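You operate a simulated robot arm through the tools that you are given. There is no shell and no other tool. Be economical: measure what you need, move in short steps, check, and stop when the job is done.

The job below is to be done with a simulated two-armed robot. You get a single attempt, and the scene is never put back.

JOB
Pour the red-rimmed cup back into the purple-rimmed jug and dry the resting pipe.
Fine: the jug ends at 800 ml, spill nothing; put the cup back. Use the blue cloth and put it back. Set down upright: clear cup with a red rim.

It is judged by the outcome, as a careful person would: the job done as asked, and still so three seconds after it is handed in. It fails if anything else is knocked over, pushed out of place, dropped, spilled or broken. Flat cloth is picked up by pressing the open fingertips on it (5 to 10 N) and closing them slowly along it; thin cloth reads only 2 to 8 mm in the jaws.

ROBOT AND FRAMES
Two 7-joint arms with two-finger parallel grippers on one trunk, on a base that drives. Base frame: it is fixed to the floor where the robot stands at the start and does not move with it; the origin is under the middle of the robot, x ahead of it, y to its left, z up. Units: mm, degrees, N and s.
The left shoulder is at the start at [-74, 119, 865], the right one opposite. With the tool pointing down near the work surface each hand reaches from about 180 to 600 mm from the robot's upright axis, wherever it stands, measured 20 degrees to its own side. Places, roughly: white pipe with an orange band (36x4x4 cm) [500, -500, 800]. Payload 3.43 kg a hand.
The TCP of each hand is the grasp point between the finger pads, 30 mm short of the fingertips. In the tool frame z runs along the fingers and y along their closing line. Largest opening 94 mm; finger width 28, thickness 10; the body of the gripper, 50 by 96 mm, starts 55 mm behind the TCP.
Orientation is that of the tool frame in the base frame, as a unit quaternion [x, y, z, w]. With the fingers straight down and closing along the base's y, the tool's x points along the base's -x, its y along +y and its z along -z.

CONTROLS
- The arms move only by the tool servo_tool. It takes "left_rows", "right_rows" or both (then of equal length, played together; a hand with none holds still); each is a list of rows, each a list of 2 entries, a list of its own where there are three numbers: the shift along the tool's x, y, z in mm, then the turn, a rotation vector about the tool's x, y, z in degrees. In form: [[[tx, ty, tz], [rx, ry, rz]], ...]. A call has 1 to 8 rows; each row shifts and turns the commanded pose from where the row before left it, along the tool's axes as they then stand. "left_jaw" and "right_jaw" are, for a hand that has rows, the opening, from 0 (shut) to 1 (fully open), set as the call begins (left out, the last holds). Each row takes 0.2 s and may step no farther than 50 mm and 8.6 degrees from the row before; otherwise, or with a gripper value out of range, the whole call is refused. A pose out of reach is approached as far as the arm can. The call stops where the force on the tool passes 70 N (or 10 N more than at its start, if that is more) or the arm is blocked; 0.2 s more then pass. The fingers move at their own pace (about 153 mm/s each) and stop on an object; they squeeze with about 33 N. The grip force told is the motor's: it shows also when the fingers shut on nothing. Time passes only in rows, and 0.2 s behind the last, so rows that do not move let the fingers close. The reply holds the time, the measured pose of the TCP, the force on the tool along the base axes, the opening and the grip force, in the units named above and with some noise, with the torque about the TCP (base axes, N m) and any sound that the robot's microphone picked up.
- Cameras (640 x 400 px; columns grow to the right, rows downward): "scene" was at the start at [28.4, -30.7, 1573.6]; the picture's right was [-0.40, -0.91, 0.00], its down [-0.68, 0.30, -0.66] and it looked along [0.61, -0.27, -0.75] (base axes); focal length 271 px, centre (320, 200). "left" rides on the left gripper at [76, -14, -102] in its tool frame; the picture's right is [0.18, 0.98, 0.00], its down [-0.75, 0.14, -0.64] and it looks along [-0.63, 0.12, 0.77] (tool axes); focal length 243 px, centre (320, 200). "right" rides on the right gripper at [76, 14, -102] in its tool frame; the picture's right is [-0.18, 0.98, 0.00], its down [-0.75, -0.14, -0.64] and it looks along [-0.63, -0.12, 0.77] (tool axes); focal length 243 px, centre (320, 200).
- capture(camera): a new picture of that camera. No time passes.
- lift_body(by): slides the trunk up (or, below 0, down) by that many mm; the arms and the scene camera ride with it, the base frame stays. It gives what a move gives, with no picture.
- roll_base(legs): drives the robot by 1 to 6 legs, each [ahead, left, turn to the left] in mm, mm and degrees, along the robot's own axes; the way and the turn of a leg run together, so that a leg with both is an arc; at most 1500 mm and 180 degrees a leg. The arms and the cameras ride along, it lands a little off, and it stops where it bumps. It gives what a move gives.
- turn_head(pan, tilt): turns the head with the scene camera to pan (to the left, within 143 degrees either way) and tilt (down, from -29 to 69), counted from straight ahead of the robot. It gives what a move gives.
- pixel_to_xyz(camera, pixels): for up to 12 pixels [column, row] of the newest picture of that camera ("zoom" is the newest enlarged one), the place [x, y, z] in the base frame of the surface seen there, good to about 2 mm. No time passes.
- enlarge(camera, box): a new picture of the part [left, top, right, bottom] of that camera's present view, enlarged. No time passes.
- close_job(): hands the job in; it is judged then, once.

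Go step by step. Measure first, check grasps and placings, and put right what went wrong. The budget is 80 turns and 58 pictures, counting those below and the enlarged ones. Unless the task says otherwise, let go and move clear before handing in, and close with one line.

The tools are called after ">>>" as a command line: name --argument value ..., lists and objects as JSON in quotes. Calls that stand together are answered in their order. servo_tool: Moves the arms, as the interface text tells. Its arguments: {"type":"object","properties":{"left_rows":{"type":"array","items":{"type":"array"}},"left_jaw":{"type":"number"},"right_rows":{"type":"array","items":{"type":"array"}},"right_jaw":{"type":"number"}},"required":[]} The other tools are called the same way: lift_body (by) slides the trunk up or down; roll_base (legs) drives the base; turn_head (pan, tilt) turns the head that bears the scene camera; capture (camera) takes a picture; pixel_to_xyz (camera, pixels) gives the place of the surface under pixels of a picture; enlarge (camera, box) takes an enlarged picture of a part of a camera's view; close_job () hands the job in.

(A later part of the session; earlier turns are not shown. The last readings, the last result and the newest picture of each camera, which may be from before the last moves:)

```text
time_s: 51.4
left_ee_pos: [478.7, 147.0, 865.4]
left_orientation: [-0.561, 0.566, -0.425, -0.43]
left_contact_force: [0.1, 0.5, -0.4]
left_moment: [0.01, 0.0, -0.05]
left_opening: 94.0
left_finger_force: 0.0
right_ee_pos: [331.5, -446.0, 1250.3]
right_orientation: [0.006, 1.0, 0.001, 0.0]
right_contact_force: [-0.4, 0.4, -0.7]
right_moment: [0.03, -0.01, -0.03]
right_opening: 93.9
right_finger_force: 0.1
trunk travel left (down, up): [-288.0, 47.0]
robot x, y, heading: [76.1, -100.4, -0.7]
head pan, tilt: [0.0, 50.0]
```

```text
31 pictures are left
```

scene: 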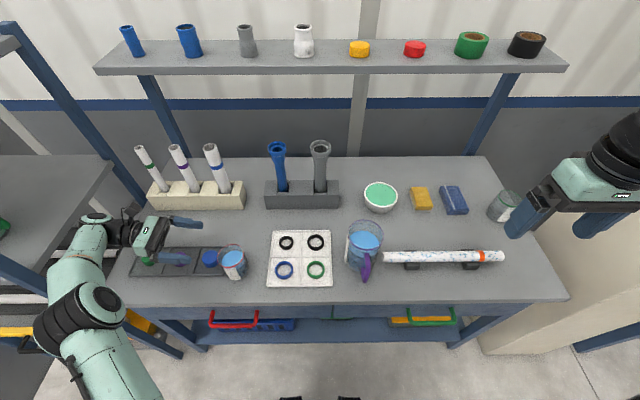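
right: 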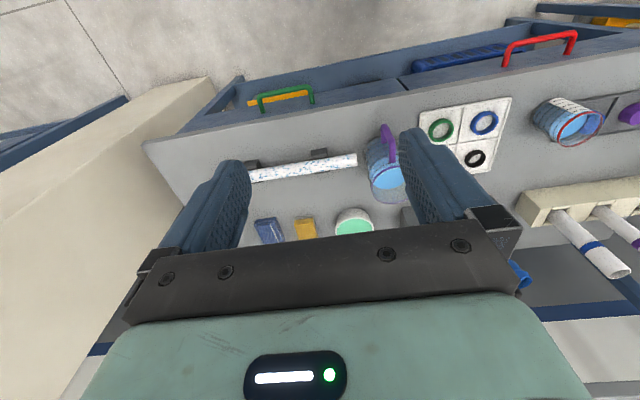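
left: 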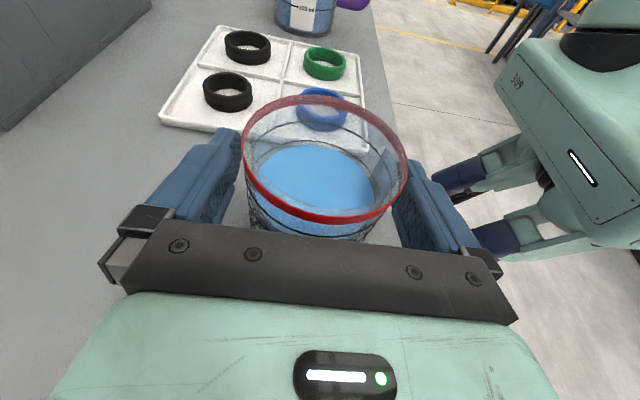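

Cup is centred in the jaws. Close, then check the grip.

>>> servo_tool --left_rows '[[[0, -1.5, 0], [0, 0, 0]], [[0, 0, 0], [0, 0, 0]], [[0, 0, 0], [0, 0, 0]]]' --left_jaw 0.72

>>> servo_tool --left_rows '[[[0, 0, 0], [0, 0, 0]], [[0, 0, 0], [0, 0, 0]]]' --left_jaw 0

>>> servo_tool --left_rows '[[[4.8, 0, -1.3], [0, 0, 0]], [[4.8, 0, -1.3], [0, 0, 0]], [[4.8, 0, -1.3], [0, 0, 0]], [[4.8, 0, -1.3], [0, 0, 0]], [[0, 0, 0], [0, 0, 0]]]'

>>> capture --camera "scene"

```text
time_s: 52.2
left_ee_pos: [479.4, 144.8, 865.7]
left_orientation: [-0.56, 0.565, -0.426, -0.43]
left_contact_force: [-1.9, 1.3, 6.6]
left_moment: [0.08, 0.26, 0.03]
left_opening: 73.4
left_finger_force: 33.3
right_ee_pos: [330.8, -446.1, 1251.8]
right_orientation: [0.006, 1.0, 0.0, 0.001]
right_contact_force: [0.9, -0.2, 0.0]
right_moment: [-0.03, 0.02, -0.02]
right_opening: 94.0
right_finger_force: 0.0
trunk travel left (down, up): [-288.0, 47.0]
robot x, y, heading: [80.4, -100.8, -0.7]
head pan, tilt: [0.0, 50.0]
```

```text
time_s: 52.8
left_ee_pos: [481.1, 146.7, 864.9]
left_orientation: [-0.56, 0.566, -0.425, -0.43]
left_contact_force: [-1.8, 1.5, 8.9]
left_moment: [0.02, 0.17, -0.02]
left_opening: 73.5
left_finger_force: 32.9
right_ee_pos: [330.4, -446.1, 1251.4]
right_orientation: [0.006, 1.0, 0.001, 0.0]
right_contact_force: [0.6, -0.3, 1.1]
right_moment: [-0.01, 0.01, -0.01]
right_opening: 94.0
right_finger_force: 0.0
trunk travel left (down, up): [-288.0, 47.0]
robot x, y, heading: [77.1, -99.4, -0.7]
head pan, tilt: [0.0, 50.0]
```

```text
time_s: 54.0
left_ee_pos: [482.1, 146.4, 883.1]
left_orientation: [-0.56, 0.566, -0.425, -0.43]
left_contact_force: [0.4, 0.4, -3.3]
left_moment: [-0.01, -0.02, 0.0]
left_opening: 73.5
left_finger_force: 33.0
right_ee_pos: [331.1, -445.2, 1251.5]
right_orientation: [0.005, 1.0, 0.0, 0.001]
right_contact_force: [-0.6, -0.3, 0.6]
right_moment: [0.01, 0.02, -0.05]
right_opening: 94.0
right_finger_force: 0.1
trunk travel left (down, up): [-288.0, 47.0]
robot x, y, heading: [80.5, -102.4, -0.6]
head pan, tilt: [0.0, 50.0]
```

```text
30 pictures are left
```

scene: 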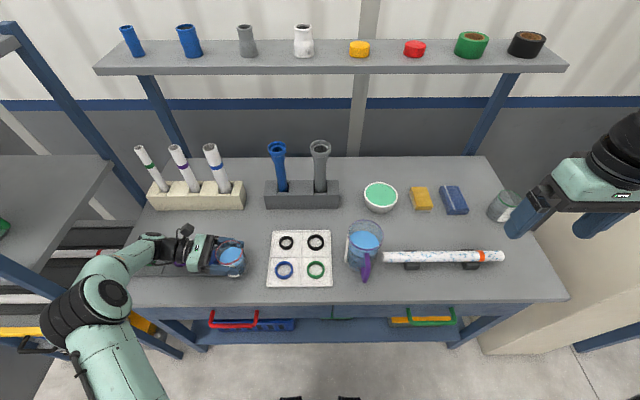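

Lifted: 3.3 N weight, grip solid, cup upright. Raise it to z≈1065, then carry gently toward the jug.

>>> servo_tool --left_rows '[[[10, 0, -2.7], [0, 0, 0]], [[22, 0, -5.9], [0, 0, 0]], [[26, 0, -7], [0, 0, 0]], [[30, 0, -8], [0, 0, 0]], [[30, 0, -8], [0, 0, 0]], [[26, 0, -7], [0, 0, 0]], [[20, 0, -5.4], [0, 0, 0]], [[12, 0, -3.2], [0, 0, 0]]]'

>>> servo_tool --left_rows '[[[3, -3, 12], [0, 0, 0]], [[5, -5, 20], [0, 0, 0]], [[7, -6, 25], [0, 0, 0]], [[7, -6, 25], [0, 0, 0]], [[7, -6, 25], [0, 0, 0]], [[7, -6, 25], [0, 0, 0]], [[7, -6, 25], [0, 0, 0]], [[7, -6, 25], [0, 0, 0]]]'

>>> servo_tool --left_rows '[[[7, -6, 25], [0, 0, 0]], [[7, -6, 25], [0, 0, 0]], [[7, -6, 25], [0, 0, 0]], [[7, -6, 25], [0, 0, 0]], [[7, -6, 25], [0, 0, 0]], [[7, -6, 25], [0, 0, 0]], [[5, -4, 18], [0, 0, 0]], [[0, 0, 0], [0, 0, 0]]]'

>>> capture --camera "scene"

```text
time_s: 55.8
left_ee_pos: [481.7, 145.5, 1068.1]
left_orientation: [-0.561, 0.567, -0.423, -0.431]
left_contact_force: [-0.2, -1.0, -2.1]
left_moment: [0.0, -0.03, -0.02]
left_opening: 73.2
left_finger_force: 32.9
right_ee_pos: [332.3, -444.6, 1251.5]
right_orientation: [0.006, 1.0, 0.001, 0.0]
right_contact_force: [0.2, 0.8, 1.5]
right_moment: [0.0, 0.04, 0.02]
right_opening: 93.6
right_finger_force: 0.0
trunk travel left (down, up): [-288.0, 47.0]
robot x, y, heading: [74.2, -98.3, -0.8]
head pan, tilt: [0.0, 50.0]
```

```text
time_s: 57.6
left_ee_pos: [522.7, -46.4, 1066.6]
left_orientation: [-0.561, 0.565, -0.425, -0.43]
left_contact_force: [-0.4, -0.2, -1.9]
left_moment: [0.04, -0.01, -0.02]
left_opening: 73.6
left_finger_force: 33.3
right_ee_pos: [332.1, -445.2, 1250.2]
right_orientation: [0.006, 1.0, 0.0, 0.0]
right_contact_force: [0.1, -0.1, 0.2]
right_moment: [0.0, 0.0, -0.03]
right_opening: 94.1
right_finger_force: 0.1
trunk travel left (down, up): [-288.0, 47.0]
robot x, y, heading: [72.8, -99.3, -0.7]
head pan, tilt: [0.0, 50.0]
```

```text
time_s: 59.4
left_ee_pos: [562.3, -219.0, 1066.2]
left_orientation: [-0.561, 0.565, -0.425, -0.431]
left_contact_force: [-0.5, 0.5, -2.3]
left_moment: [-0.03, 0.0, 0.02]
left_opening: 73.4
left_finger_force: 33.0
right_ee_pos: [330.7, -445.9, 1252.1]
right_orientation: [0.007, 1.0, 0.0, 0.001]
right_contact_force: [0.8, -0.4, -0.3]
right_moment: [0.02, 0.0, 0.01]
right_opening: 93.8
right_finger_force: 0.1
trunk travel left (down, up): [-288.0, 47.0]
robot x, y, heading: [75.2, -98.2, -0.9]
head pan, tilt: [0.0, 50.0]
```

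```text
29 pictures are left
```

scene: 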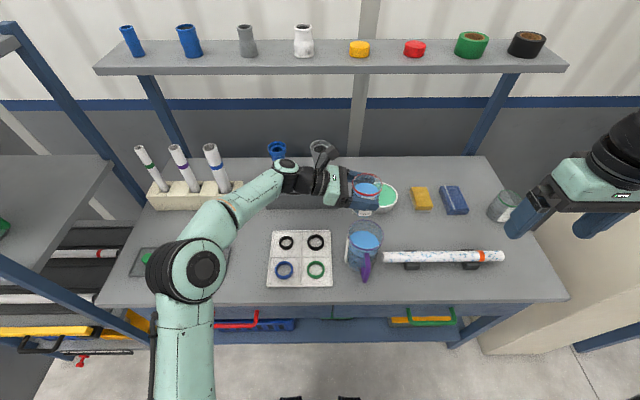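

Cup is at (562,-219,1066), behind the jug. Now a safe pre-tilt of 34° (spill angle ≈41°) and lower so the lip is ~50 mm above the jug opening.

>>> servo_tool --left_rows '[[[2.9, -8, 10.6], [0, 0, 0]], [[0, 0, 0], [1.1, 0, 4.1]], [[0, 0, 0], [1.65, 0, 6.15]], [[0, 0, 0], [1.65, 0, 6.15]], [[0, 0, 0], [1.65, 0, 6.15]], [[0, 0, 0], [1.65, 0, 6.15]], [[0, 0, 0], [1.1, 0, 4.1]], [[0, 0, 0], [0, 0, 0]]]'

>>> servo_tool --left_rows '[[[-8, 5.6, 2.1], [0, 0, 0]], [[-11.4, 7.9, 3], [0, 0, 0]], [[-11.4, 7.9, 3], [0, 0, 0]], [[-11.4, 7.9, 3], [0, 0, 0]], [[-8, 5.6, 2.1], [0, 0, 0]], [[0, 0, 0], [0, 0, 0]]]'

>>> enlarge --camera "scene" --box '[310, 160, 420, 290]'

>>> capture --camera "right"

```text
time_s: 61.2
left_ee_pos: [569.5, -230.8, 1066.0]
left_orientation: [-0.41, 0.667, -0.57, -0.249]
left_contact_force: [0.8, -0.1, -2.4]
left_moment: [0.01, 0.04, 0.0]
left_opening: 73.3
left_finger_force: 33.0
right_ee_pos: [331.9, -446.5, 1251.5]
right_orientation: [0.006, 1.0, 0.0, 0.0]
right_contact_force: [-0.2, -0.2, 0.3]
right_moment: [-0.03, 0.02, -0.02]
right_opening: 94.0
right_finger_force: 0.1
trunk travel left (down, up): [-288.0, 47.0]
robot x, y, heading: [79.8, -102.6, -0.6]
head pan, tilt: [0.0, 50.0]
```

```text
time_s: 62.6
left_ee_pos: [569.2, -229.8, 1002.7]
left_orientation: [-0.41, 0.667, -0.571, -0.248]
left_contact_force: [-0.7, 1.0, -1.3]
left_moment: [0.02, 0.04, 0.03]
left_opening: 73.6
left_finger_force: 33.4
right_ee_pos: [332.0, -446.4, 1252.0]
right_orientation: [0.007, 1.0, 0.0, 0.001]
right_contact_force: [0.2, 0.1, 1.1]
right_moment: [-0.05, 0.0, 0.02]
right_opening: 93.8
right_finger_force: 0.0
trunk travel left (down, up): [-288.0, 47.0]
robot x, y, heading: [72.3, -104.2, -0.6]
head pan, tilt: [0.0, 50.0]
```

```text
3.08 times, centred on (365, 225) of scene
```

zoom: 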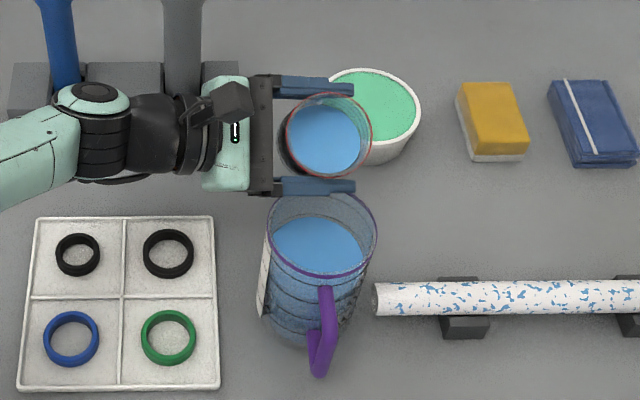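

```text
27 pictures are left
```

right: 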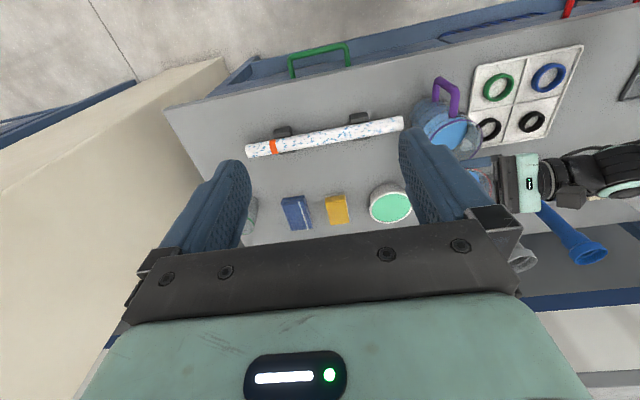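

Lip is at about (524,-230,1005) over the jug mouth. Begin slow pouring about the lip, 17° first, then look.

>>> servo_tool --left_rows '[[[1.33, -0.97, -0.36], [0.55, 0, 2.05]], [[1.33, -0.97, -0.36], [0.55, 0, 2.05]], [[1.33, -0.97, -0.36], [0.55, 0, 2.05]], [[1.33, -0.97, -0.36], [0.55, 0, 2.05]], [[1.33, -0.97, -0.36], [0.55, 0, 2.05]], [[1.33, -0.97, -0.36], [0.55, 0, 2.05]], [[1.33, -0.97, -0.36], [0.55, 0, 2.05]], [[0, 0, 0], [0, 0, 0]]]'

>>> enlarge --camera "scene" --box '[320, 170, 410, 290]'

```text
time_s: 64.4
left_ee_pos: [568.4, -229.3, 1014.0]
left_orientation: [-0.33, 0.694, -0.619, -0.163]
left_contact_force: [0.1, -0.9, -2.3]
left_moment: [-0.01, 0.05, 0.02]
left_opening: 73.6
left_finger_force: 33.2
right_ee_pos: [332.3, -445.6, 1251.5]
right_orientation: [0.006, 1.0, 0.001, 0.0]
right_contact_force: [-0.3, 0.7, -0.5]
right_moment: [-0.01, 0.0, -0.02]
right_opening: 94.1
right_finger_force: 0.0
trunk travel left (down, up): [-288.0, 47.0]
robot x, y, heading: [72.2, -100.3, -0.6]
head pan, tilt: [0.0, 50.0]
```

```text
3.33 times, centred on (365, 230) of scene
```

zoom: 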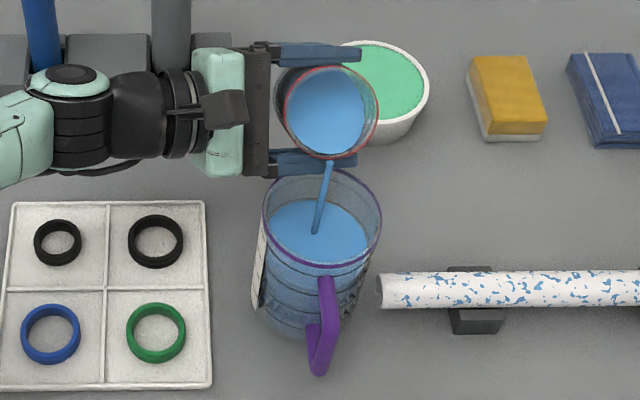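

A thin stream falls cleanly into the jug at (315,235). Continue slowly.

>>> servo_tool --left_rows '[[[1.33, -0.97, -0.36], [0.55, 0, 2.05]], [[1.33, -0.97, -0.36], [0.55, 0, 2.05]], [[1.33, -0.97, -0.36], [0.55, 0, 2.05]], [[1.33, -0.97, -0.36], [0.55, 0, 2.05]], [[1.33, -0.97, -0.36], [0.55, 0, 2.05]], [[1.33, -0.97, -0.36], [0.55, 0, 2.05]], [[1.33, -0.97, -0.36], [0.55, 0, 2.05]], [[0, 0, 0], [0, 0, 0]]]'

>>> servo_tool --left_rows '[[[0, 0, 0], [0, 0, 0]], [[1.33, -0.97, -0.36], [0.55, 0, 2.05]], [[1.33, -0.97, -0.36], [0.55, 0, 2.05]], [[1.33, -0.97, -0.36], [0.55, 0, 2.05]], [[1.33, -0.97, -0.36], [0.55, 0, 2.05]], [[1.33, -0.97, -0.36], [0.55, 0, 2.05]], [[0, 0, 0], [0, 0, 0]], [[0, 0, 0], [0, 0, 0]]]'

>>> enlarge --camera "scene" --box '[320, 170, 410, 290]'

```text
time_s: 66.2
left_ee_pos: [564.4, -228.0, 1025.8]
left_orientation: [-0.246, 0.709, -0.657, -0.073]
left_contact_force: [0.2, 0.4, -1.0]
left_moment: [-0.01, 0.05, -0.02]
left_opening: 73.2
left_finger_force: 33.0
right_ee_pos: [331.8, -446.1, 1251.2]
right_orientation: [0.006, 1.0, 0.0, 0.0]
right_contact_force: [0.0, -0.2, 0.4]
right_moment: [-0.01, 0.01, -0.01]
right_opening: 93.8
right_finger_force: 0.1
trunk travel left (down, up): [-288.0, 47.0]
robot x, y, heading: [76.0, -97.7, -0.8]
head pan, tilt: [0.0, 50.0]
```

```text
time_s: 68.0
left_ee_pos: [561.8, -226.7, 1033.4]
left_orientation: [-0.184, 0.712, -0.678, -0.008]
left_contact_force: [-0.3, -0.6, -1.2]
left_moment: [0.0, 0.06, -0.01]
left_opening: 73.4
left_finger_force: 32.8
right_ee_pos: [333.0, -446.1, 1251.2]
right_orientation: [0.005, 1.0, 0.0, 0.0]
right_contact_force: [0.1, 0.2, 0.2]
right_moment: [-0.01, -0.02, 0.01]
right_opening: 93.9
right_finger_force: 0.0
trunk travel left (down, up): [-288.0, 47.0]
robot x, y, heading: [76.7, -100.5, -0.8]
head pan, tilt: [0.0, 50.0]
```

```text
3.33 times, centred on (365, 230) of scene
```

zoom: 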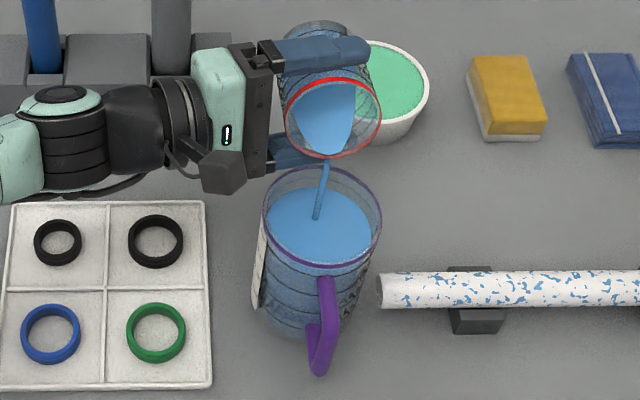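

>>> pixel_to_xyz --camera "zoom" --pixels '[[285, 225], [300, 240], [345, 225], [335, 240], [320, 250]]'

>>> servo_tool --left_rows '[[[1.33, -0.97, -0.36], [0.55, 0, 2.05]], [[1.33, -0.97, -0.36], [0.55, 0, 2.05]], [[1.33, -0.97, -0.36], [0.55, 0, 2.05]], [[1.33, -0.97, -0.36], [0.55, 0, 2.05]], [[0, 0, 0], [0, 0, 0]], [[0, 0, 0], [0, 0, 0]], [[0, 0, 0], [0, 0, 0]], [[0, 0, 0], [0, 0, 0]]]'

>>> enlarge --camera "scene" --box '[320, 170, 410, 290]'

>>> pixel_to_xyz --camera "zoom" --pixels '[[285, 225], [300, 240], [345, 225], [335, 240], [320, 250]]'

```text
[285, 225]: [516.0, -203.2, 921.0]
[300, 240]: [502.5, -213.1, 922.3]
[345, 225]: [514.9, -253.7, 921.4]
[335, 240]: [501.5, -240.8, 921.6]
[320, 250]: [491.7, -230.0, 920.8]
```

```text
time_s: 69.8
left_ee_pos: [555.9, -227.8, 1036.4]
left_orientation: [-0.133, 0.71, -0.69, 0.045]
left_contact_force: [0.0, 0.4, -0.3]
left_moment: [-0.04, 0.02, 0.01]
left_opening: 73.3
left_finger_force: 33.0
right_ee_pos: [331.5, -446.4, 1251.2]
right_orientation: [0.006, 1.0, 0.001, 0.001]
right_contact_force: [-0.5, -0.1, 0.8]
right_moment: [0.0, 0.02, -0.01]
right_opening: 93.9
right_finger_force: 0.1
trunk travel left (down, up): [-288.0, 47.0]
robot x, y, heading: [74.9, -99.7, -0.6]
head pan, tilt: [0.0, 50.0]
```

```text
3.33 times, centred on (365, 230) of scene
```

zoom: 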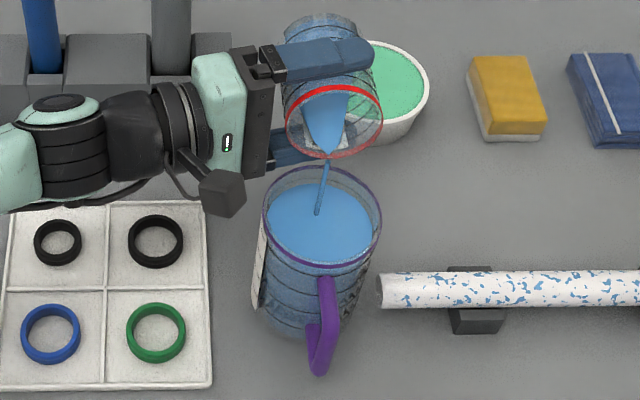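

```text
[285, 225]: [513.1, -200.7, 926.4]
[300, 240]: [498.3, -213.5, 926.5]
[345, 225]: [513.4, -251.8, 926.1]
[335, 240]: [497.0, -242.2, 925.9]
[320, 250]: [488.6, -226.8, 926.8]
```

Level is 926 (800 mark ≈934). Nearly there; a further 4° and recheck against the 800 ring.

>>> servo_tool --left_rows '[[[1.33, -0.97, -0.36], [0.55, 0, 2.05]], [[0, 0, 0], [0, 0, 0]], [[0, 0, 0], [0, 0, 0]], [[0, 0, 0], [0, 0, 0]], [[0, 0, 0], [0, 0, 0]], [[0, 0, 0], [0, 0, 0]], [[0, 0, 0], [0, 0, 0]]]'

>>> enlarge --camera "scene" --box '[340, 210, 390, 256]'

>>> pixel_to_xyz --camera "scene" --pixels '[[357, 237], [372, 240], [362, 243], [373, 237], [366, 244]]'

```text
time_s: 71.4
left_ee_pos: [555.7, -228.5, 1039.6]
left_orientation: [-0.12, 0.708, -0.693, 0.058]
left_contact_force: [0.7, -0.9, 0.2]
left_moment: [0.01, 0.03, 0.03]
left_opening: 73.4
left_finger_force: 33.2
right_ee_pos: [331.6, -446.4, 1250.1]
right_orientation: [0.007, 1.0, 0.0, -0.001]
right_contact_force: [0.5, 0.1, -0.4]
right_moment: [0.0, 0.0, -0.03]
right_opening: 93.8
right_finger_force: 0.1
trunk travel left (down, up): [-288.0, 47.0]
robot x, y, heading: [76.8, -101.1, -0.8]
head pan, tilt: [0.0, 50.0]
```

```text
8.70 times, centred on (365, 233) of scene
```

zoom: 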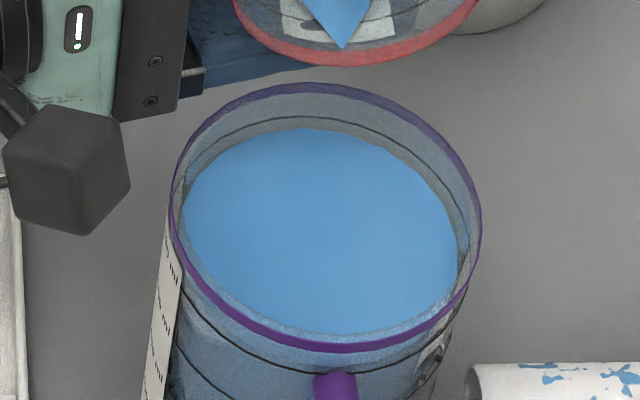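

```text
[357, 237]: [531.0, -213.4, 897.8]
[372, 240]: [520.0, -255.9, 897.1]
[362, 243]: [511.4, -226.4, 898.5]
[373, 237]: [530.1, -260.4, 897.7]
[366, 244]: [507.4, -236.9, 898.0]
```

The stream has stopped with a remnant still in the cup; surface is just below the top (800) ring. Measure.

>>> pixel_to_xyz --camera "zoom" --pixels '[[250, 200], [300, 250], [380, 200], [330, 300], [310, 160], [310, 121], [310, 112], [250, 355], [220, 340], [300, 90], [430, 180], [445, 160]]'

```text
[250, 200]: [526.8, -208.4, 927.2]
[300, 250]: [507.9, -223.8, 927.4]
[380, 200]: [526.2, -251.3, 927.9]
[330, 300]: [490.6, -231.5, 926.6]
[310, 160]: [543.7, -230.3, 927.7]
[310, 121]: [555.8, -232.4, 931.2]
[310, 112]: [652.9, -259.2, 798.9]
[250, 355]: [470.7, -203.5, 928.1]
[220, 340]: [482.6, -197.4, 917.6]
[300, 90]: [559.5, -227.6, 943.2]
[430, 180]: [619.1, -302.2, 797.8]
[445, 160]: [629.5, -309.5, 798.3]
```

Surface 927.4, near the 800 ring whose exact height I estimate at 929–931. For a level sighting I'll bring the right hand's camera low in front of the jug (pitched 45°, looking horizontally).

>>> servo_tool --right_rows '[[[0, 0, 0], [0, -7.5, 0]], [[0, 0, 0], [0, -7.5, 0]], [[0, 0, 0], [0, -7.5, 0]], [[0, 0, 0], [0, -7.5, 0]], [[0, 0, 0], [0, -7.5, 0]], [[0, 0, 0], [0, -7.5, 0]], [[27, 24.2, 21], [0, 0, 0]], [[27, 24.2, 21], [0, 0, 0]]]'

>>> servo_tool --right_rows '[[[27, 24.2, 21], [0, 0, 0]], [[27, 24.2, 21], [0, 0, 0]], [[27, 24.2, 21], [0, 0, 0]], [[27, 24.2, 21], [0, 0, 0]], [[27, 24.2, 21], [0, 0, 0]], [[27, 24.2, 21], [0, 0, 0]], [[27, 24.2, 21], [0, 0, 0]], [[27, 24.2, 21], [0, 0, 0]]]'

>>> capture --camera "right"

```text
time_s: 73.2
left_ee_pos: [555.7, -227.9, 1040.0]
left_orientation: [-0.12, 0.708, -0.694, 0.057]
left_contact_force: [-0.1, -0.2, 0.0]
left_moment: [-0.02, 0.02, 0.04]
left_opening: 73.1
left_finger_force: 32.9
right_ee_pos: [324.9, -396.3, 1183.6]
right_orientation: [0.006, 0.924, -0.002, 0.383]
right_contact_force: [-0.2, 0.4, -0.8]
right_moment: [0.01, 0.0, -0.02]
right_opening: 94.2
right_finger_force: 0.1
trunk travel left (down, up): [-288.0, 47.0]
robot x, y, heading: [79.3, -102.8, -1.0]
head pan, tilt: [0.0, 50.0]
```

```text
time_s: 75.0
left_ee_pos: [555.0, -227.5, 1038.9]
left_orientation: [-0.121, 0.709, -0.693, 0.057]
left_contact_force: [0.0, 0.3, -0.9]
left_moment: [-0.03, 0.0, 0.0]
left_opening: 73.4
left_finger_force: 32.6
right_ee_pos: [369.4, -193.1, 980.4]
right_orientation: [0.007, 0.924, -0.002, 0.383]
right_contact_force: [0.5, 0.2, -0.6]
right_moment: [0.02, 0.0, -0.03]
right_opening: 94.0
right_finger_force: 0.0
right hand out of reach, approached as far as the arm can: row 4, 5, 6, 7, 8
trunk travel left (down, up): [-288.0, 47.0]
robot x, y, heading: [75.9, -102.5, -0.5]
head pan, tilt: [0.0, 50.0]
```

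```text
22 pictures are left
```

right: 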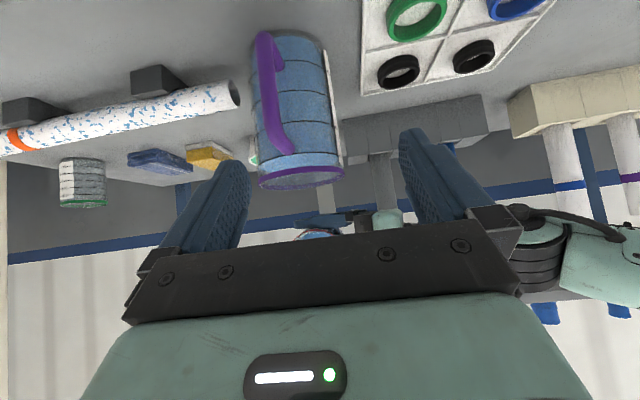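

>>> enlarge --camera "right" --box '[245, 130, 355, 195]'

```text
5.82 times, centred on (300, 162) of right
```

zoom: 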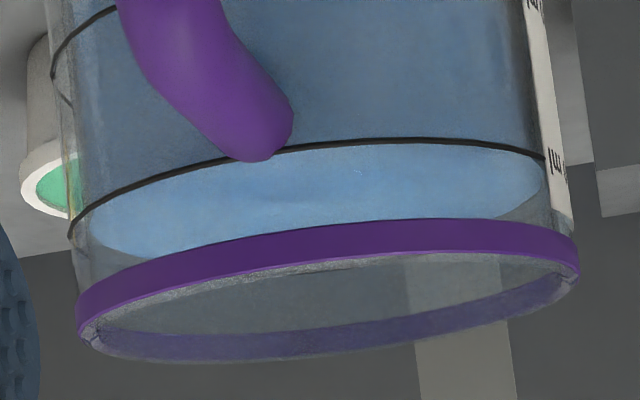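

>>> enlarge --camera "right" --box '[300, 144, 344, 172]'

>>> pixel_to_xyz --camera "zoom" --pixels '[[100, 148], [200, 147], [300, 153], [400, 168], [500, 190], [100, 128], [200, 127], [300, 133], [200, 220], [300, 220], [400, 220], [500, 240]]'

```text
14.29 times, centred on (322, 158) of right
```

zoom: 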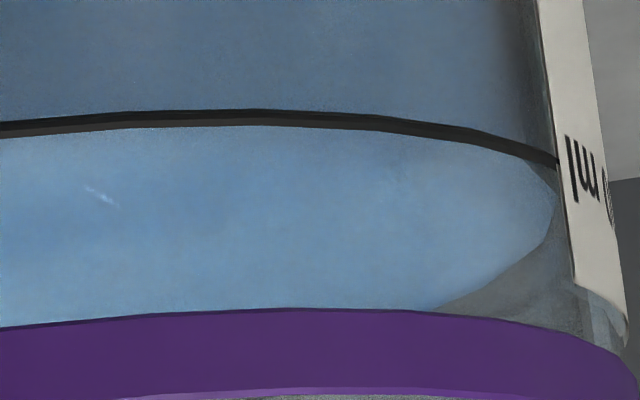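

```text
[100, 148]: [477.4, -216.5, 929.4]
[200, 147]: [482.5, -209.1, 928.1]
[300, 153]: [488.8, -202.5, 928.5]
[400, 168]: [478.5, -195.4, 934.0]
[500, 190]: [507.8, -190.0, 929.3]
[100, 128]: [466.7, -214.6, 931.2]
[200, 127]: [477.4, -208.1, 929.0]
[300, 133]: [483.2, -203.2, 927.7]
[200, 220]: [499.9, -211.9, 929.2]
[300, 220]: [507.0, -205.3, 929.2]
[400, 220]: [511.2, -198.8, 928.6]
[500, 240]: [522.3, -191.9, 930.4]
```

The surface sits right at the 800 ring, about 1 mm (≈7 ml) short, and the remnant wedge in the cup at 85° is ≈8 ml. So empty the cup fully.

>>> servo_tool --left_rows '[[[1.33, -0.97, -0.36], [0.55, 0, 2.05]], [[1.33, -0.97, -0.36], [0.55, 0, 2.05]], [[1.33, -0.97, -0.36], [0.55, 0, 2.05]], [[1.33, -0.97, -0.36], [0.55, 0, 2.05]], [[1.33, -0.97, -0.36], [0.55, 0, 2.05]], [[1.33, -0.97, -0.36], [0.55, 0, 2.05]], [[1.33, -0.97, -0.36], [0.55, 0, 2.05]], [[1.33, -0.97, -0.36], [0.55, 0, 2.05]]]'

>>> servo_tool --left_rows '[[[1.33, -0.97, -0.36], [0.55, 0, 2.05]], [[1.33, -0.97, -0.36], [0.55, 0, 2.05]], [[1.33, -0.97, -0.36], [0.55, 0, 2.05]], [[0, 0, 0], [0, 0, 0]], [[0, 0, 0], [0, 0, 0]], [[0, 0, 0], [0, 0, 0]], [[0, 0, 0], [0, 0, 0]], [[0, 0, 0], [0, 0, 0]]]'

>>> enlarge --camera "right" --box '[300, 144, 344, 172]'

>>> enlarge --camera "scene" --box '[320, 170, 410, 290]'

```text
time_s: 76.8
left_ee_pos: [544.2, -226.9, 1047.3]
left_orientation: [0.015, -0.691, 0.704, -0.161]
left_contact_force: [-0.4, 0.3, -0.4]
left_moment: [0.03, 0.01, 0.02]
left_opening: 73.3
left_finger_force: 33.0
right_ee_pos: [368.7, -193.1, 980.5]
right_orientation: [0.006, 0.924, -0.003, 0.382]
right_contact_force: [-0.4, -0.4, -0.2]
right_moment: [-0.01, 0.0, 0.02]
right_opening: 93.8
right_finger_force: 0.1
trunk travel left (down, up): [-288.0, 47.0]
robot x, y, heading: [77.8, -104.2, -0.9]
head pan, tilt: [0.0, 50.0]
```

```text
time_s: 78.6
left_ee_pos: [539.9, -227.3, 1048.0]
left_orientation: [-0.024, -0.681, 0.704, -0.198]
left_contact_force: [-0.4, -0.4, -0.3]
left_moment: [0.01, 0.01, -0.04]
left_opening: 73.3
left_finger_force: 32.7
right_ee_pos: [368.4, -193.8, 981.3]
right_orientation: [0.006, 0.924, -0.002, 0.382]
right_contact_force: [0.1, -0.3, 0.6]
right_moment: [0.0, -0.02, 0.01]
right_opening: 94.0
right_finger_force: 0.0
trunk travel left (down, up): [-288.0, 47.0]
robot x, y, heading: [75.7, -104.4, -0.6]
head pan, tilt: [0.0, 50.0]
```

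```text
14.29 times, centred on (322, 158) of right
```

zoom: 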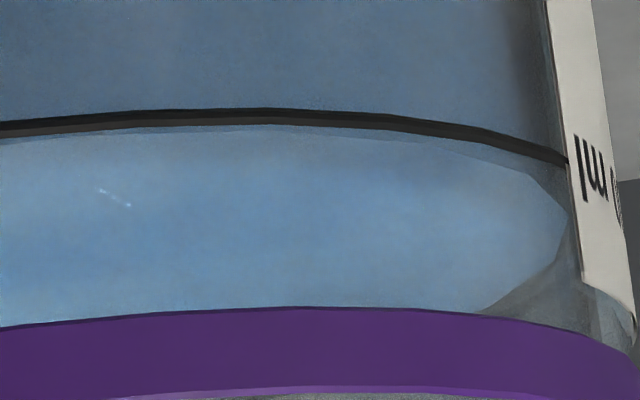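

```text
3.33 times, centred on (365, 230) of scene
```

zoom: 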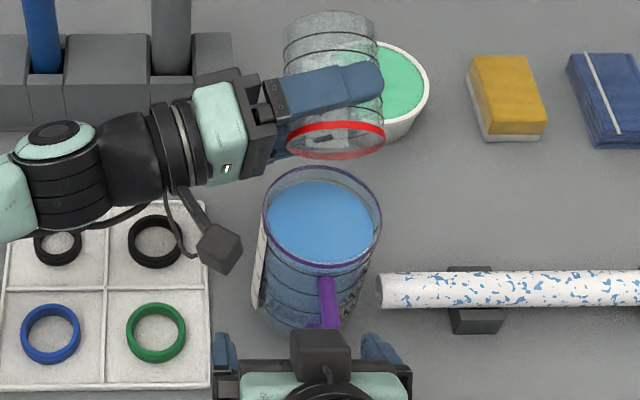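

The cup is empty and the jug's surface lies right at the 800 ring. Raise slightly and roll the cup back upright.

>>> servo_tool --left_rows '[[[-7.5, -23.8, 2], [0, 0, 0]], [[0, 0, 0], [-2.2, 0, -8.2]], [[0, 0, 0], [-2.2, 0, -8.2]], [[0, 0, 0], [-2.2, 0, -8.2]], [[0, 0, 0], [-2.2, 0, -8.2]], [[0, 0, 0], [-2.2, 0, -8.2]], [[0, 0, 0], [-2.2, 0, -8.2]], [[0, 0, 0], [-2.2, 0, -8.2]]]'

>>> servo_tool --left_rows '[[[0, 0, 0], [-2.2, 0, -8.2]], [[0, 0, 0], [-2.2, 0, -8.2]], [[0, 0, 0], [-2.2, 0, -8.2]], [[0, 0, 0], [-2.2, 0, -8.2]], [[0, 0, 0], [-2.2, 0, -8.2]], [[0, 0, 0], [-1.65, 0, -6.15]], [[0, 0, 0], [0, 0, 0]]]'

>>> servo_tool --right_rows '[[[-27, -24, -21], [0, 0, 0]], [[-27, -24, -21], [0, 0, 0]], [[-27, -24, -21], [0, 0, 0]], [[-27, -24, -21], [0, 0, 0]], [[-27, -24, -21], [0, 0, 0]], [[-27, -24, -21], [0, 0, 0]], [[-27, -24, -21], [0, 0, 0]], [[0, 0, 0], [0, 0, 0]]]'

```text
time_s: 80.4
left_ee_pos: [539.3, -228.7, 1073.8]
left_orientation: [-0.332, 0.693, -0.619, -0.163]
left_contact_force: [0.5, -0.2, -0.3]
left_moment: [0.03, -0.01, 0.03]
left_opening: 73.3
left_finger_force: 32.8
right_ee_pos: [368.4, -194.4, 981.4]
right_orientation: [0.006, 0.924, -0.003, 0.382]
right_contact_force: [-0.2, 0.6, 0.5]
right_moment: [0.01, -0.02, -0.02]
right_opening: 93.8
right_finger_force: 0.1
trunk travel left (down, up): [-288.0, 47.0]
robot x, y, heading: [78.9, -99.7, -0.5]
head pan, tilt: [0.0, 50.0]
```

```text
time_s: 82.0
left_ee_pos: [539.1, -228.1, 1073.0]
left_orientation: [-0.561, 0.566, -0.423, -0.431]
left_contact_force: [-0.1, 0.2, -0.6]
left_moment: [0.0, -0.02, 0.02]
left_opening: 73.7
left_finger_force: 32.7
right_ee_pos: [368.8, -193.4, 980.4]
right_orientation: [0.006, 0.924, -0.002, 0.382]
right_contact_force: [-0.5, -0.1, 0.2]
right_moment: [0.01, 0.01, 0.0]
right_opening: 93.9
right_finger_force: 0.2
trunk travel left (down, up): [-288.0, 47.0]
robot x, y, heading: [76.1, -101.1, -0.7]
head pan, tilt: [0.0, 50.0]
```

```text
time_s: 83.8
left_ee_pos: [538.9, -227.2, 1074.1]
left_orientation: [-0.562, 0.566, -0.425, -0.429]
left_contact_force: [0.0, -0.6, -0.1]
left_moment: [0.02, 0.01, 0.01]
left_opening: 73.3
left_finger_force: 33.3
right_ee_pos: [391.9, -361.5, 1216.1]
right_orientation: [0.006, 0.924, -0.002, 0.382]
right_contact_force: [-0.6, -0.4, -0.1]
right_moment: [0.0, 0.0, 0.0]
right_opening: 93.8
right_finger_force: 0.2
trunk travel left (down, up): [-288.0, 47.0]
robot x, y, heading: [75.5, -99.9, -0.7]
head pan, tilt: [0.0, 50.0]
```

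Cup upright. Carry it back over its place.

>>> servo_tool --left_rows '[[[-9.7, 5.8, -36.1], [0, 0, 0]], [[-9.7, 5.8, -36.1], [0, 0, 0]], [[-9.7, 5.8, -36.1], [0, 0, 0]], [[-9.7, 5.8, -36.1], [0, 0, 0]], [[-9.7, 5.8, -36.1], [0, 0, 0]], [[-9.7, 5.8, -36.1], [0, 0, 0]], [[-9.7, 5.8, -36.1], [0, 0, 0]], [[-9.7, 5.8, -36.1], [0, 0, 0]]]'

>>> servo_tool --left_rows '[[[-9.7, 5.8, -36.1], [0, 0, 0]], [[-9.7, 5.8, -36.1], [0, 0, 0]], [[0, 0, 0], [0, 0, 0]], [[0, 0, 0], [0, 0, 0]]]'

```text
time_s: 85.6
left_ee_pos: [496.7, 73.6, 1076.3]
left_orientation: [-0.56, 0.567, -0.425, -0.43]
left_contact_force: [-0.1, 0.4, -0.7]
left_moment: [-0.01, -0.01, 0.02]
left_opening: 73.6
left_finger_force: 33.0
right_ee_pos: [392.0, -361.3, 1216.8]
right_orientation: [0.006, 0.924, -0.002, 0.383]
right_contact_force: [0.2, -0.1, -0.1]
right_moment: [-0.03, 0.03, -0.01]
right_opening: 94.0
right_finger_force: 0.0
trunk travel left (down, up): [-288.0, 47.0]
robot x, y, heading: [75.7, -101.9, -0.6]
head pan, tilt: [0.0, 50.0]
```

```text
time_s: 86.6
left_ee_pos: [487.8, 146.6, 1077.3]
left_orientation: [-0.561, 0.566, -0.424, -0.43]
left_contact_force: [-0.2, 0.0, -0.9]
left_moment: [0.0, 0.02, 0.02]
left_opening: 73.4
left_finger_force: 33.0
right_ee_pos: [391.6, -362.7, 1215.9]
right_orientation: [0.006, 0.924, -0.001, 0.383]
right_contact_force: [-0.3, -0.7, 0.2]
right_moment: [0.01, 0.01, -0.02]
right_opening: 94.0
right_finger_force: 0.0
trunk travel left (down, up): [-288.0, 47.0]
robot x, y, heading: [77.6, -99.2, -0.9]
head pan, tilt: [0.0, 50.0]
```

>>> servo_tool --left_rows '[[[-33, 1.05, 8.85], [0, 0, 0]], [[-33, 1.05, 8.85], [0, 0, 0]], [[-33, 1.05, 8.85], [0, 0, 0]], [[-33, 1.05, 8.85], [0, 0, 0]], [[-33, 1.05, 8.85], [0, 0, 0]], [[-33, 1.05, 8.85], [0, 0, 0]], [[0, 0, 0], [0, 0, 0]], [[0, 0, 0], [0, 0, 0]]]'

>>> servo_tool --left_rows '[[[-1.93, 0, 0.52], [0, 0, 0]], [[-1.93, 0, 0.52], [0, 0, 0]], [[0, 0, 0], [0, 0, 0]]]'

>>> enlarge --camera "scene" --box '[170, 220, 290, 300]'

```text
time_s: 88.4
left_ee_pos: [476.5, 147.7, 873.5]
left_orientation: [-0.561, 0.566, -0.425, -0.43]
left_contact_force: [0.6, -1.4, 4.5]
left_moment: [0.07, -0.08, 0.01]
left_opening: 73.4
left_finger_force: 33.4
right_ee_pos: [391.9, -362.2, 1216.0]
right_orientation: [0.006, 0.924, -0.002, 0.382]
right_contact_force: [0.2, 0.0, -0.6]
right_moment: [0.01, 0.0, 0.0]
right_opening: 94.0
right_finger_force: 0.0
trunk travel left (down, up): [-288.0, 47.0]
robot x, y, heading: [77.4, -104.3, -0.7]
head pan, tilt: [0.0, 50.0]
```

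```text
time_s: 89.2
left_ee_pos: [478.1, 146.7, 870.0]
left_orientation: [-0.56, 0.566, -0.426, -0.43]
left_contact_force: [-4.8, -4.1, 23.5]
left_moment: [0.52, 0.17, 0.18]
left_opening: 73.6
left_finger_force: 33.1
right_ee_pos: [390.3, -363.2, 1216.7]
right_orientation: [0.006, 0.924, -0.001, 0.383]
right_contact_force: [-0.8, -1.2, -1.1]
right_moment: [0.01, 0.03, 0.05]
right_opening: 94.1
right_finger_force: 0.0
trunk travel left (down, up): [-288.0, 47.0]
robot x, y, heading: [78.9, -100.9, -0.7]
head pan, tilt: [0.0, 50.0]
```

```text
5.00 times, centred on (230, 260) of scene
```

zoom: 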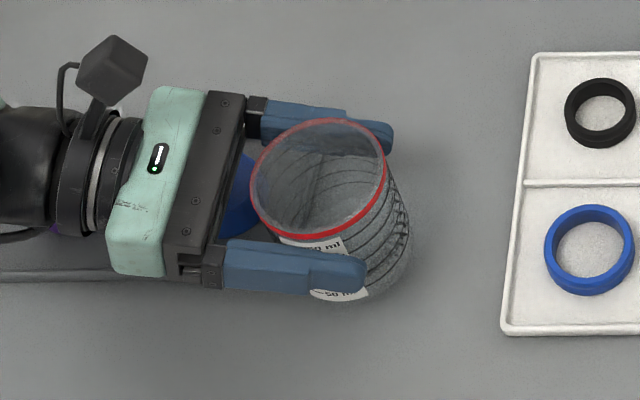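

Touchdown came early (z 870) with the contact on the +y side: the cup base is catching the caddy rim. Lift 6 mm, shift 6 mm away from it (−y), lower again.

>>> servo_tool --left_rows '[[[7.7, 0, -2.1], [0, 0, 0]], [[1.55, -3, 5.8], [0, 0, 0]], [[0, 0, 0], [0, 0, 0]]]'

>>> servo_tool --left_rows '[[[-3.86, 0, 1.04], [0, 0, 0]], [[-1.93, 0, 0.52], [0, 0, 0]], [[-1.93, 0, 0.52], [0, 0, 0]], [[0, 0, 0], [0, 0, 0]]]'

```text
time_s: 90.0
left_ee_pos: [480.6, 143.6, 876.3]
left_orientation: [-0.562, 0.566, -0.424, -0.429]
left_contact_force: [-0.6, -0.1, -0.9]
left_moment: [-0.05, 0.0, 0.01]
left_opening: 73.4
left_finger_force: 32.6
right_ee_pos: [391.6, -364.3, 1215.7]
right_orientation: [0.006, 0.924, -0.002, 0.383]
right_contact_force: [0.1, 0.3, -0.5]
right_moment: [0.01, 0.02, 0.02]
right_opening: 94.0
right_finger_force: 0.1
trunk travel left (down, up): [-288.0, 47.0]
robot x, y, heading: [77.1, -102.9, -0.9]
head pan, tilt: [0.0, 50.0]
```

```text
time_s: 91.0
left_ee_pos: [481.6, 143.6, 868.6]
left_orientation: [-0.56, 0.566, -0.424, -0.431]
left_contact_force: [-0.2, 0.0, -1.8]
left_moment: [-0.02, 0.01, 0.01]
left_opening: 73.4
left_finger_force: 33.1
right_ee_pos: [391.8, -363.0, 1215.2]
right_orientation: [0.007, 0.924, -0.003, 0.383]
right_contact_force: [0.2, 0.1, -0.4]
right_moment: [-0.02, -0.02, -0.02]
right_opening: 94.0
right_finger_force: 0.0
trunk travel left (down, up): [-288.0, 47.0]
robot x, y, heading: [75.6, -101.1, -0.8]
head pan, tilt: [0.0, 50.0]
```

Free of the rim now. Lower the last millimetres.

>>> servo_tool --left_rows '[[[-1.93, 0, 0.52], [0, 0, 0]], [[-1, 0, 0.27], [0, 0, 0]], [[0, 0, 0], [0, 0, 0]]]'

>>> servo_tool --left_rows '[[[-1, 0, 0.27], [0, 0, 0]], [[0, 0, 0], [0, 0, 0]]]'

>>> enlarge --camera "scene" --box '[190, 230, 270, 290]'

>>> pixel_to_xyz --camera "zoom" --pixels '[[170, 160], [385, 140], [280, 65], [280, 232], [360, 90], [200, 90], [350, 200]]'

```text
time_s: 91.8
left_ee_pos: [481.7, 144.0, 865.1]
left_orientation: [-0.56, 0.567, -0.424, -0.431]
left_contact_force: [0.5, -0.2, -0.3]
left_moment: [-0.02, -0.01, -0.02]
left_opening: 73.5
left_finger_force: 33.0
right_ee_pos: [392.2, -362.4, 1216.7]
right_orientation: [0.006, 0.924, -0.002, 0.382]
right_contact_force: [0.0, -0.8, -0.4]
right_moment: [-0.01, 0.0, -0.03]
right_opening: 94.0
right_finger_force: 0.1
trunk travel left (down, up): [-288.0, 47.0]
robot x, y, heading: [75.9, -96.8, -0.4]
head pan, tilt: [0.0, 50.0]
```

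```text
time_s: 92.4
left_ee_pos: [481.4, 142.1, 865.3]
left_orientation: [-0.561, 0.565, -0.426, -0.429]
left_contact_force: [2.1, 0.9, 5.2]
left_moment: [-0.22, -0.13, 0.02]
left_opening: 73.4
left_finger_force: 32.6
right_ee_pos: [392.5, -363.4, 1216.6]
right_orientation: [0.006, 0.923, -0.001, 0.384]
right_contact_force: [-0.7, -1.1, -0.7]
right_moment: [0.03, -0.01, 0.0]
right_opening: 94.0
right_finger_force: 0.0
trunk travel left (down, up): [-288.0, 47.0]
robot x, y, heading: [77.8, -103.6, -0.5]
head pan, tilt: [0.0, 50.0]
```

```text
6.67 times, centred on (230, 260) of scene
```

zoom: 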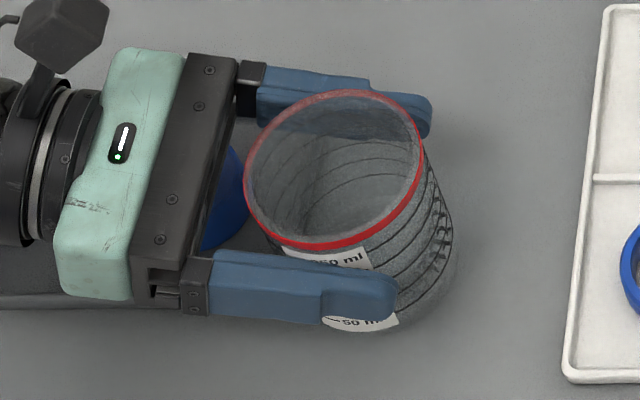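

```text
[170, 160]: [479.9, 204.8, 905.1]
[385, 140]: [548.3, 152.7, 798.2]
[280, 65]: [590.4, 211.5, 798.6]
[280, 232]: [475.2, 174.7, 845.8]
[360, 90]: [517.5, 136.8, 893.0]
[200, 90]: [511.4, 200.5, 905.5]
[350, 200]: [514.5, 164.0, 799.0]
```

Cup is standing on the table (5 N). Release and retreat along +y.

>>> servo_tool --left_rows '[[[0, 0, 0], [0, 0, 0]], [[0, 0, 0], [0, 0, 0]]]' --left_jaw 1

>>> servo_tool --left_rows '[[[-5.2, 0, -19.3], [0, 0, 0]], [[-5.2, 0, -19.3], [0, 0, 0]], [[-5.2, 0, -19.3], [0, 0, 0]], [[-5.2, 0, -19.3], [0, 0, 0]], [[-5.2, 0, -19.3], [0, 0, 0]], [[35, 0, -20], [0, 0, 0]], [[40, 0, -15], [0, 0, 0]], [[40, 0, -15], [0, 0, 0]]]'

>>> capture --camera "scene"

```text
time_s: 93.0
left_ee_pos: [480.8, 142.7, 863.2]
left_orientation: [-0.561, 0.566, -0.424, -0.431]
left_contact_force: [0.4, -0.2, -0.4]
left_moment: [0.0, -0.01, -0.02]
left_opening: 94.1
left_finger_force: 0.0
right_ee_pos: [393.1, -361.6, 1217.0]
right_orientation: [0.007, 0.924, -0.003, 0.382]
right_contact_force: [-0.5, -0.2, -0.7]
right_moment: [-0.02, 0.02, -0.02]
right_opening: 93.9
right_finger_force: 0.1
trunk travel left (down, up): [-288.0, 47.0]
robot x, y, heading: [73.7, -100.3, -0.4]
head pan, tilt: [0.0, 50.0]
```

```text
time_s: 94.8
left_ee_pos: [482.8, 260.4, 992.1]
left_orientation: [-0.56, 0.566, -0.424, -0.431]
left_contact_force: [-0.6, -0.1, 0.3]
left_moment: [-0.01, 0.02, -0.02]
left_opening: 94.0
left_finger_force: 0.1
right_ee_pos: [391.2, -363.4, 1216.5]
right_orientation: [0.007, 0.924, -0.002, 0.383]
right_contact_force: [-0.7, 0.1, 0.1]
right_moment: [-0.04, -0.02, 0.01]
right_opening: 93.7
right_finger_force: 0.1
trunk travel left (down, up): [-288.0, 47.0]
robot x, y, heading: [72.3, -96.4, -0.8]
head pan, tilt: [0.0, 50.0]
```

```text
15 pictures are left
```

scene: 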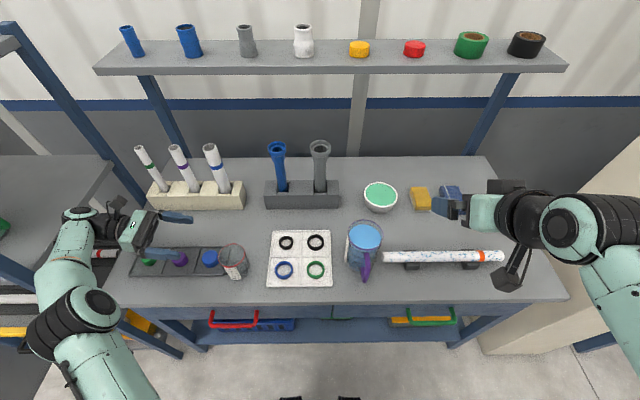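

The cup stands in its place, upright; jug, pipe, everything else unmoved. Now raise the left hand and drive right for the cloth; the right hand stays high.

>>> servo_tool --left_rows '[[[36, 0, -15], [0, 0, 0]], [[36, 0, -15], [0, 0, 0]], [[36, 0, -15], [0, 0, 0]], [[36, 0, -15], [0, 0, 0]], [[0, 0, 0], [0, 0, 0]]]' --right_rows '[[[-10, 0, -40], [0, 0, 0]], [[-10, 0, -40], [0, 0, 0]], [[-10, 0, -40], [0, 0, 0]], [[0, 0, 0], [0, 0, 0]], [[0, 0, 0], [0, 0, 0]]]'

>>> roll_base --legs '[[0, -245, 0.8]]'

>>> capture --camera "scene"

>>> enlarge --camera "scene" --box '[300, 160, 470, 280]'

```text
time_s: 96.0
left_ee_pos: [472.9, 270.2, 1100.6]
left_orientation: [0.563, -0.563, 0.428, 0.427]
left_contact_force: [-0.1, -0.7, -0.5]
left_moment: [-0.02, -0.02, 0.01]
left_opening: 93.8
left_finger_force: 0.1
left hand out of reach, approached as far as the arm can: row 3, 4
right_ee_pos: [330.7, -361.5, 1325.3]
right_orientation: [0.006, 0.924, -0.003, 0.383]
right_contact_force: [0.2, 0.8, 0.2]
right_moment: [0.0, -0.02, 0.0]
right_opening: 94.0
right_finger_force: 0.1
trunk travel left (down, up): [-288.0, 47.0]
robot x, y, heading: [73.9, -98.6, -0.4]
head pan, tilt: [0.0, 50.0]
```

```text
time_s: 98.8
left_ee_pos: [468.1, 26.2, 1100.8]
left_orientation: [0.566, -0.561, 0.43, 0.425]
left_contact_force: [-0.3, -0.8, 0.0]
left_moment: [0.0, 0.0, -0.03]
left_opening: 94.0
left_finger_force: 0.0
right_ee_pos: [331.4, -607.1, 1324.7]
right_orientation: [0.001, 0.924, 0.001, 0.383]
right_contact_force: [-1.4, -0.9, -0.3]
right_moment: [0.01, -0.01, -0.03]
right_opening: 93.8
right_finger_force: 0.0
trunk travel left (down, up): [-288.0, 47.0]
robot x, y, heading: [70.7, -348.5, -0.2]
head pan, tilt: [0.0, 50.0]
```

```text
14 pictures are left
```

scene: 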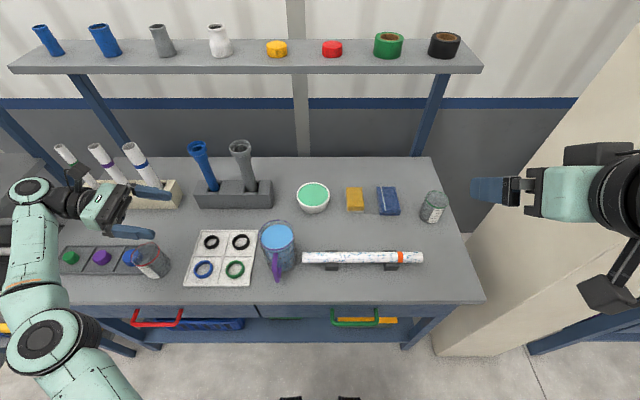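

```text
3.33 times, centred on (385, 220) of scene
```

zoom: 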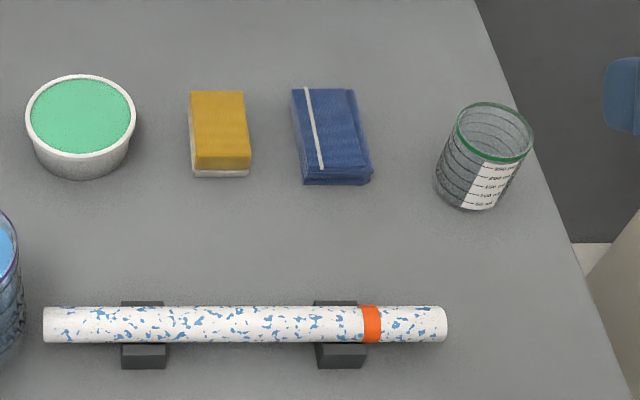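

>>> pixel_to_xyz --camera "zoom" --pixels '[[294, 91], [353, 92], [308, 178], [368, 178], [330, 135], [370, 182], [45, 325], [446, 323], [245, 315], [245, 340], [145, 357], [340, 357]]'

>>> enlarge --camera "scene" --box '[366, 178, 412, 222]'

```text
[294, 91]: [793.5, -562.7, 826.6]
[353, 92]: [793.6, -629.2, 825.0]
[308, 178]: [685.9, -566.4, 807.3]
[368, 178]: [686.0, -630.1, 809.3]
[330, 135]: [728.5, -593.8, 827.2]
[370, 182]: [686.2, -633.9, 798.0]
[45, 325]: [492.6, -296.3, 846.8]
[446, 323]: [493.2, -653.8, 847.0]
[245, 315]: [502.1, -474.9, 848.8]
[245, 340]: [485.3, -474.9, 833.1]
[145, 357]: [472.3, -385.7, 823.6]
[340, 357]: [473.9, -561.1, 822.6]
```

```text
9.09 times, centred on (389, 200) of scene
```

zoom: 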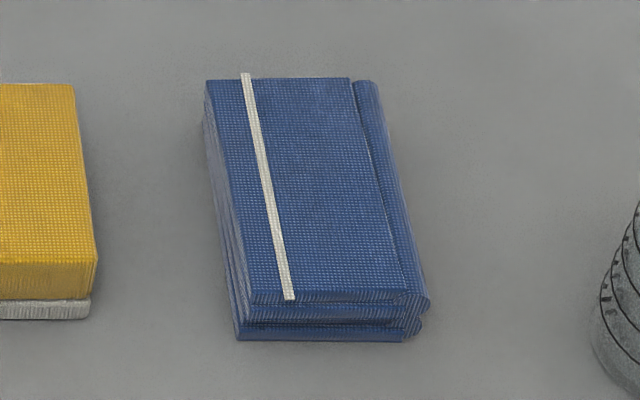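

The folded cloth spans x 686–793, y −563…−632, top z 827 (28 mm thick); the pipe lies along y from −297 to −655 at x≈493, top z 848. Bring the right hand (45° pitched) above the cloth.

>>> servo_tool --right_rows '[[[0, 1, 45], [0, 0, 0]], [[0, 1, 47], [0, 0, 0]], [[0, 1, 47], [0, 0, 0]], [[0, 1, 47], [0, 0, 0]], [[0, 1, 47], [0, 0, 0]], [[0, 1, 47], [0, 0, 0]], [[0, 1, 47], [0, 0, 0]], [[0, 1, 47], [0, 0, 0]]]' --right_jaw 1

>>> servo_tool --right_rows '[[[0, 0, 47], [0, 0, 0]], [[0, 0, 47], [0, 0, 0]], [[0, 0, 47], [0, 0, 0]], [[0, 0, 47], [0, 0, 0]], [[0, 0, 0], [0, 0, 0]]]'

```text
time_s: 100.6
left_ee_pos: [468.9, 26.6, 1099.3]
left_orientation: [0.566, -0.56, 0.43, 0.426]
left_contact_force: [-0.2, 0.6, -0.2]
left_moment: [-0.01, 0.0, -0.04]
left_opening: 94.1
left_finger_force: 0.0
right_ee_pos: [597.1, -599.6, 1061.8]
right_orientation: [0.0, 0.924, 0.001, 0.383]
right_contact_force: [0.6, 0.0, -0.3]
right_moment: [0.0, 0.01, -0.01]
right_opening: 94.1
right_finger_force: 0.1
trunk travel left (down, up): [-288.0, 47.0]
robot x, y, heading: [75.3, -347.1, 0.1]
head pan, tilt: [0.0, 50.0]
```

```text
time_s: 101.8
left_ee_pos: [466.7, 26.0, 1101.3]
left_orientation: [0.566, -0.561, 0.43, 0.425]
left_contact_force: [0.6, 0.2, 0.2]
left_moment: [0.02, 0.01, 0.0]
left_opening: 94.0
left_finger_force: 0.0
right_ee_pos: [729.6, -597.5, 928.7]
right_orientation: [0.002, 0.924, 0.0, 0.383]
right_contact_force: [-0.8, 0.0, 0.1]
right_moment: [-0.01, -0.01, -0.01]
right_opening: 94.0
right_finger_force: 0.0
trunk travel left (down, up): [-288.0, 47.0]
robot x, y, heading: [76.7, -347.8, -0.0]
head pan, tilt: [0.0, 50.0]
```

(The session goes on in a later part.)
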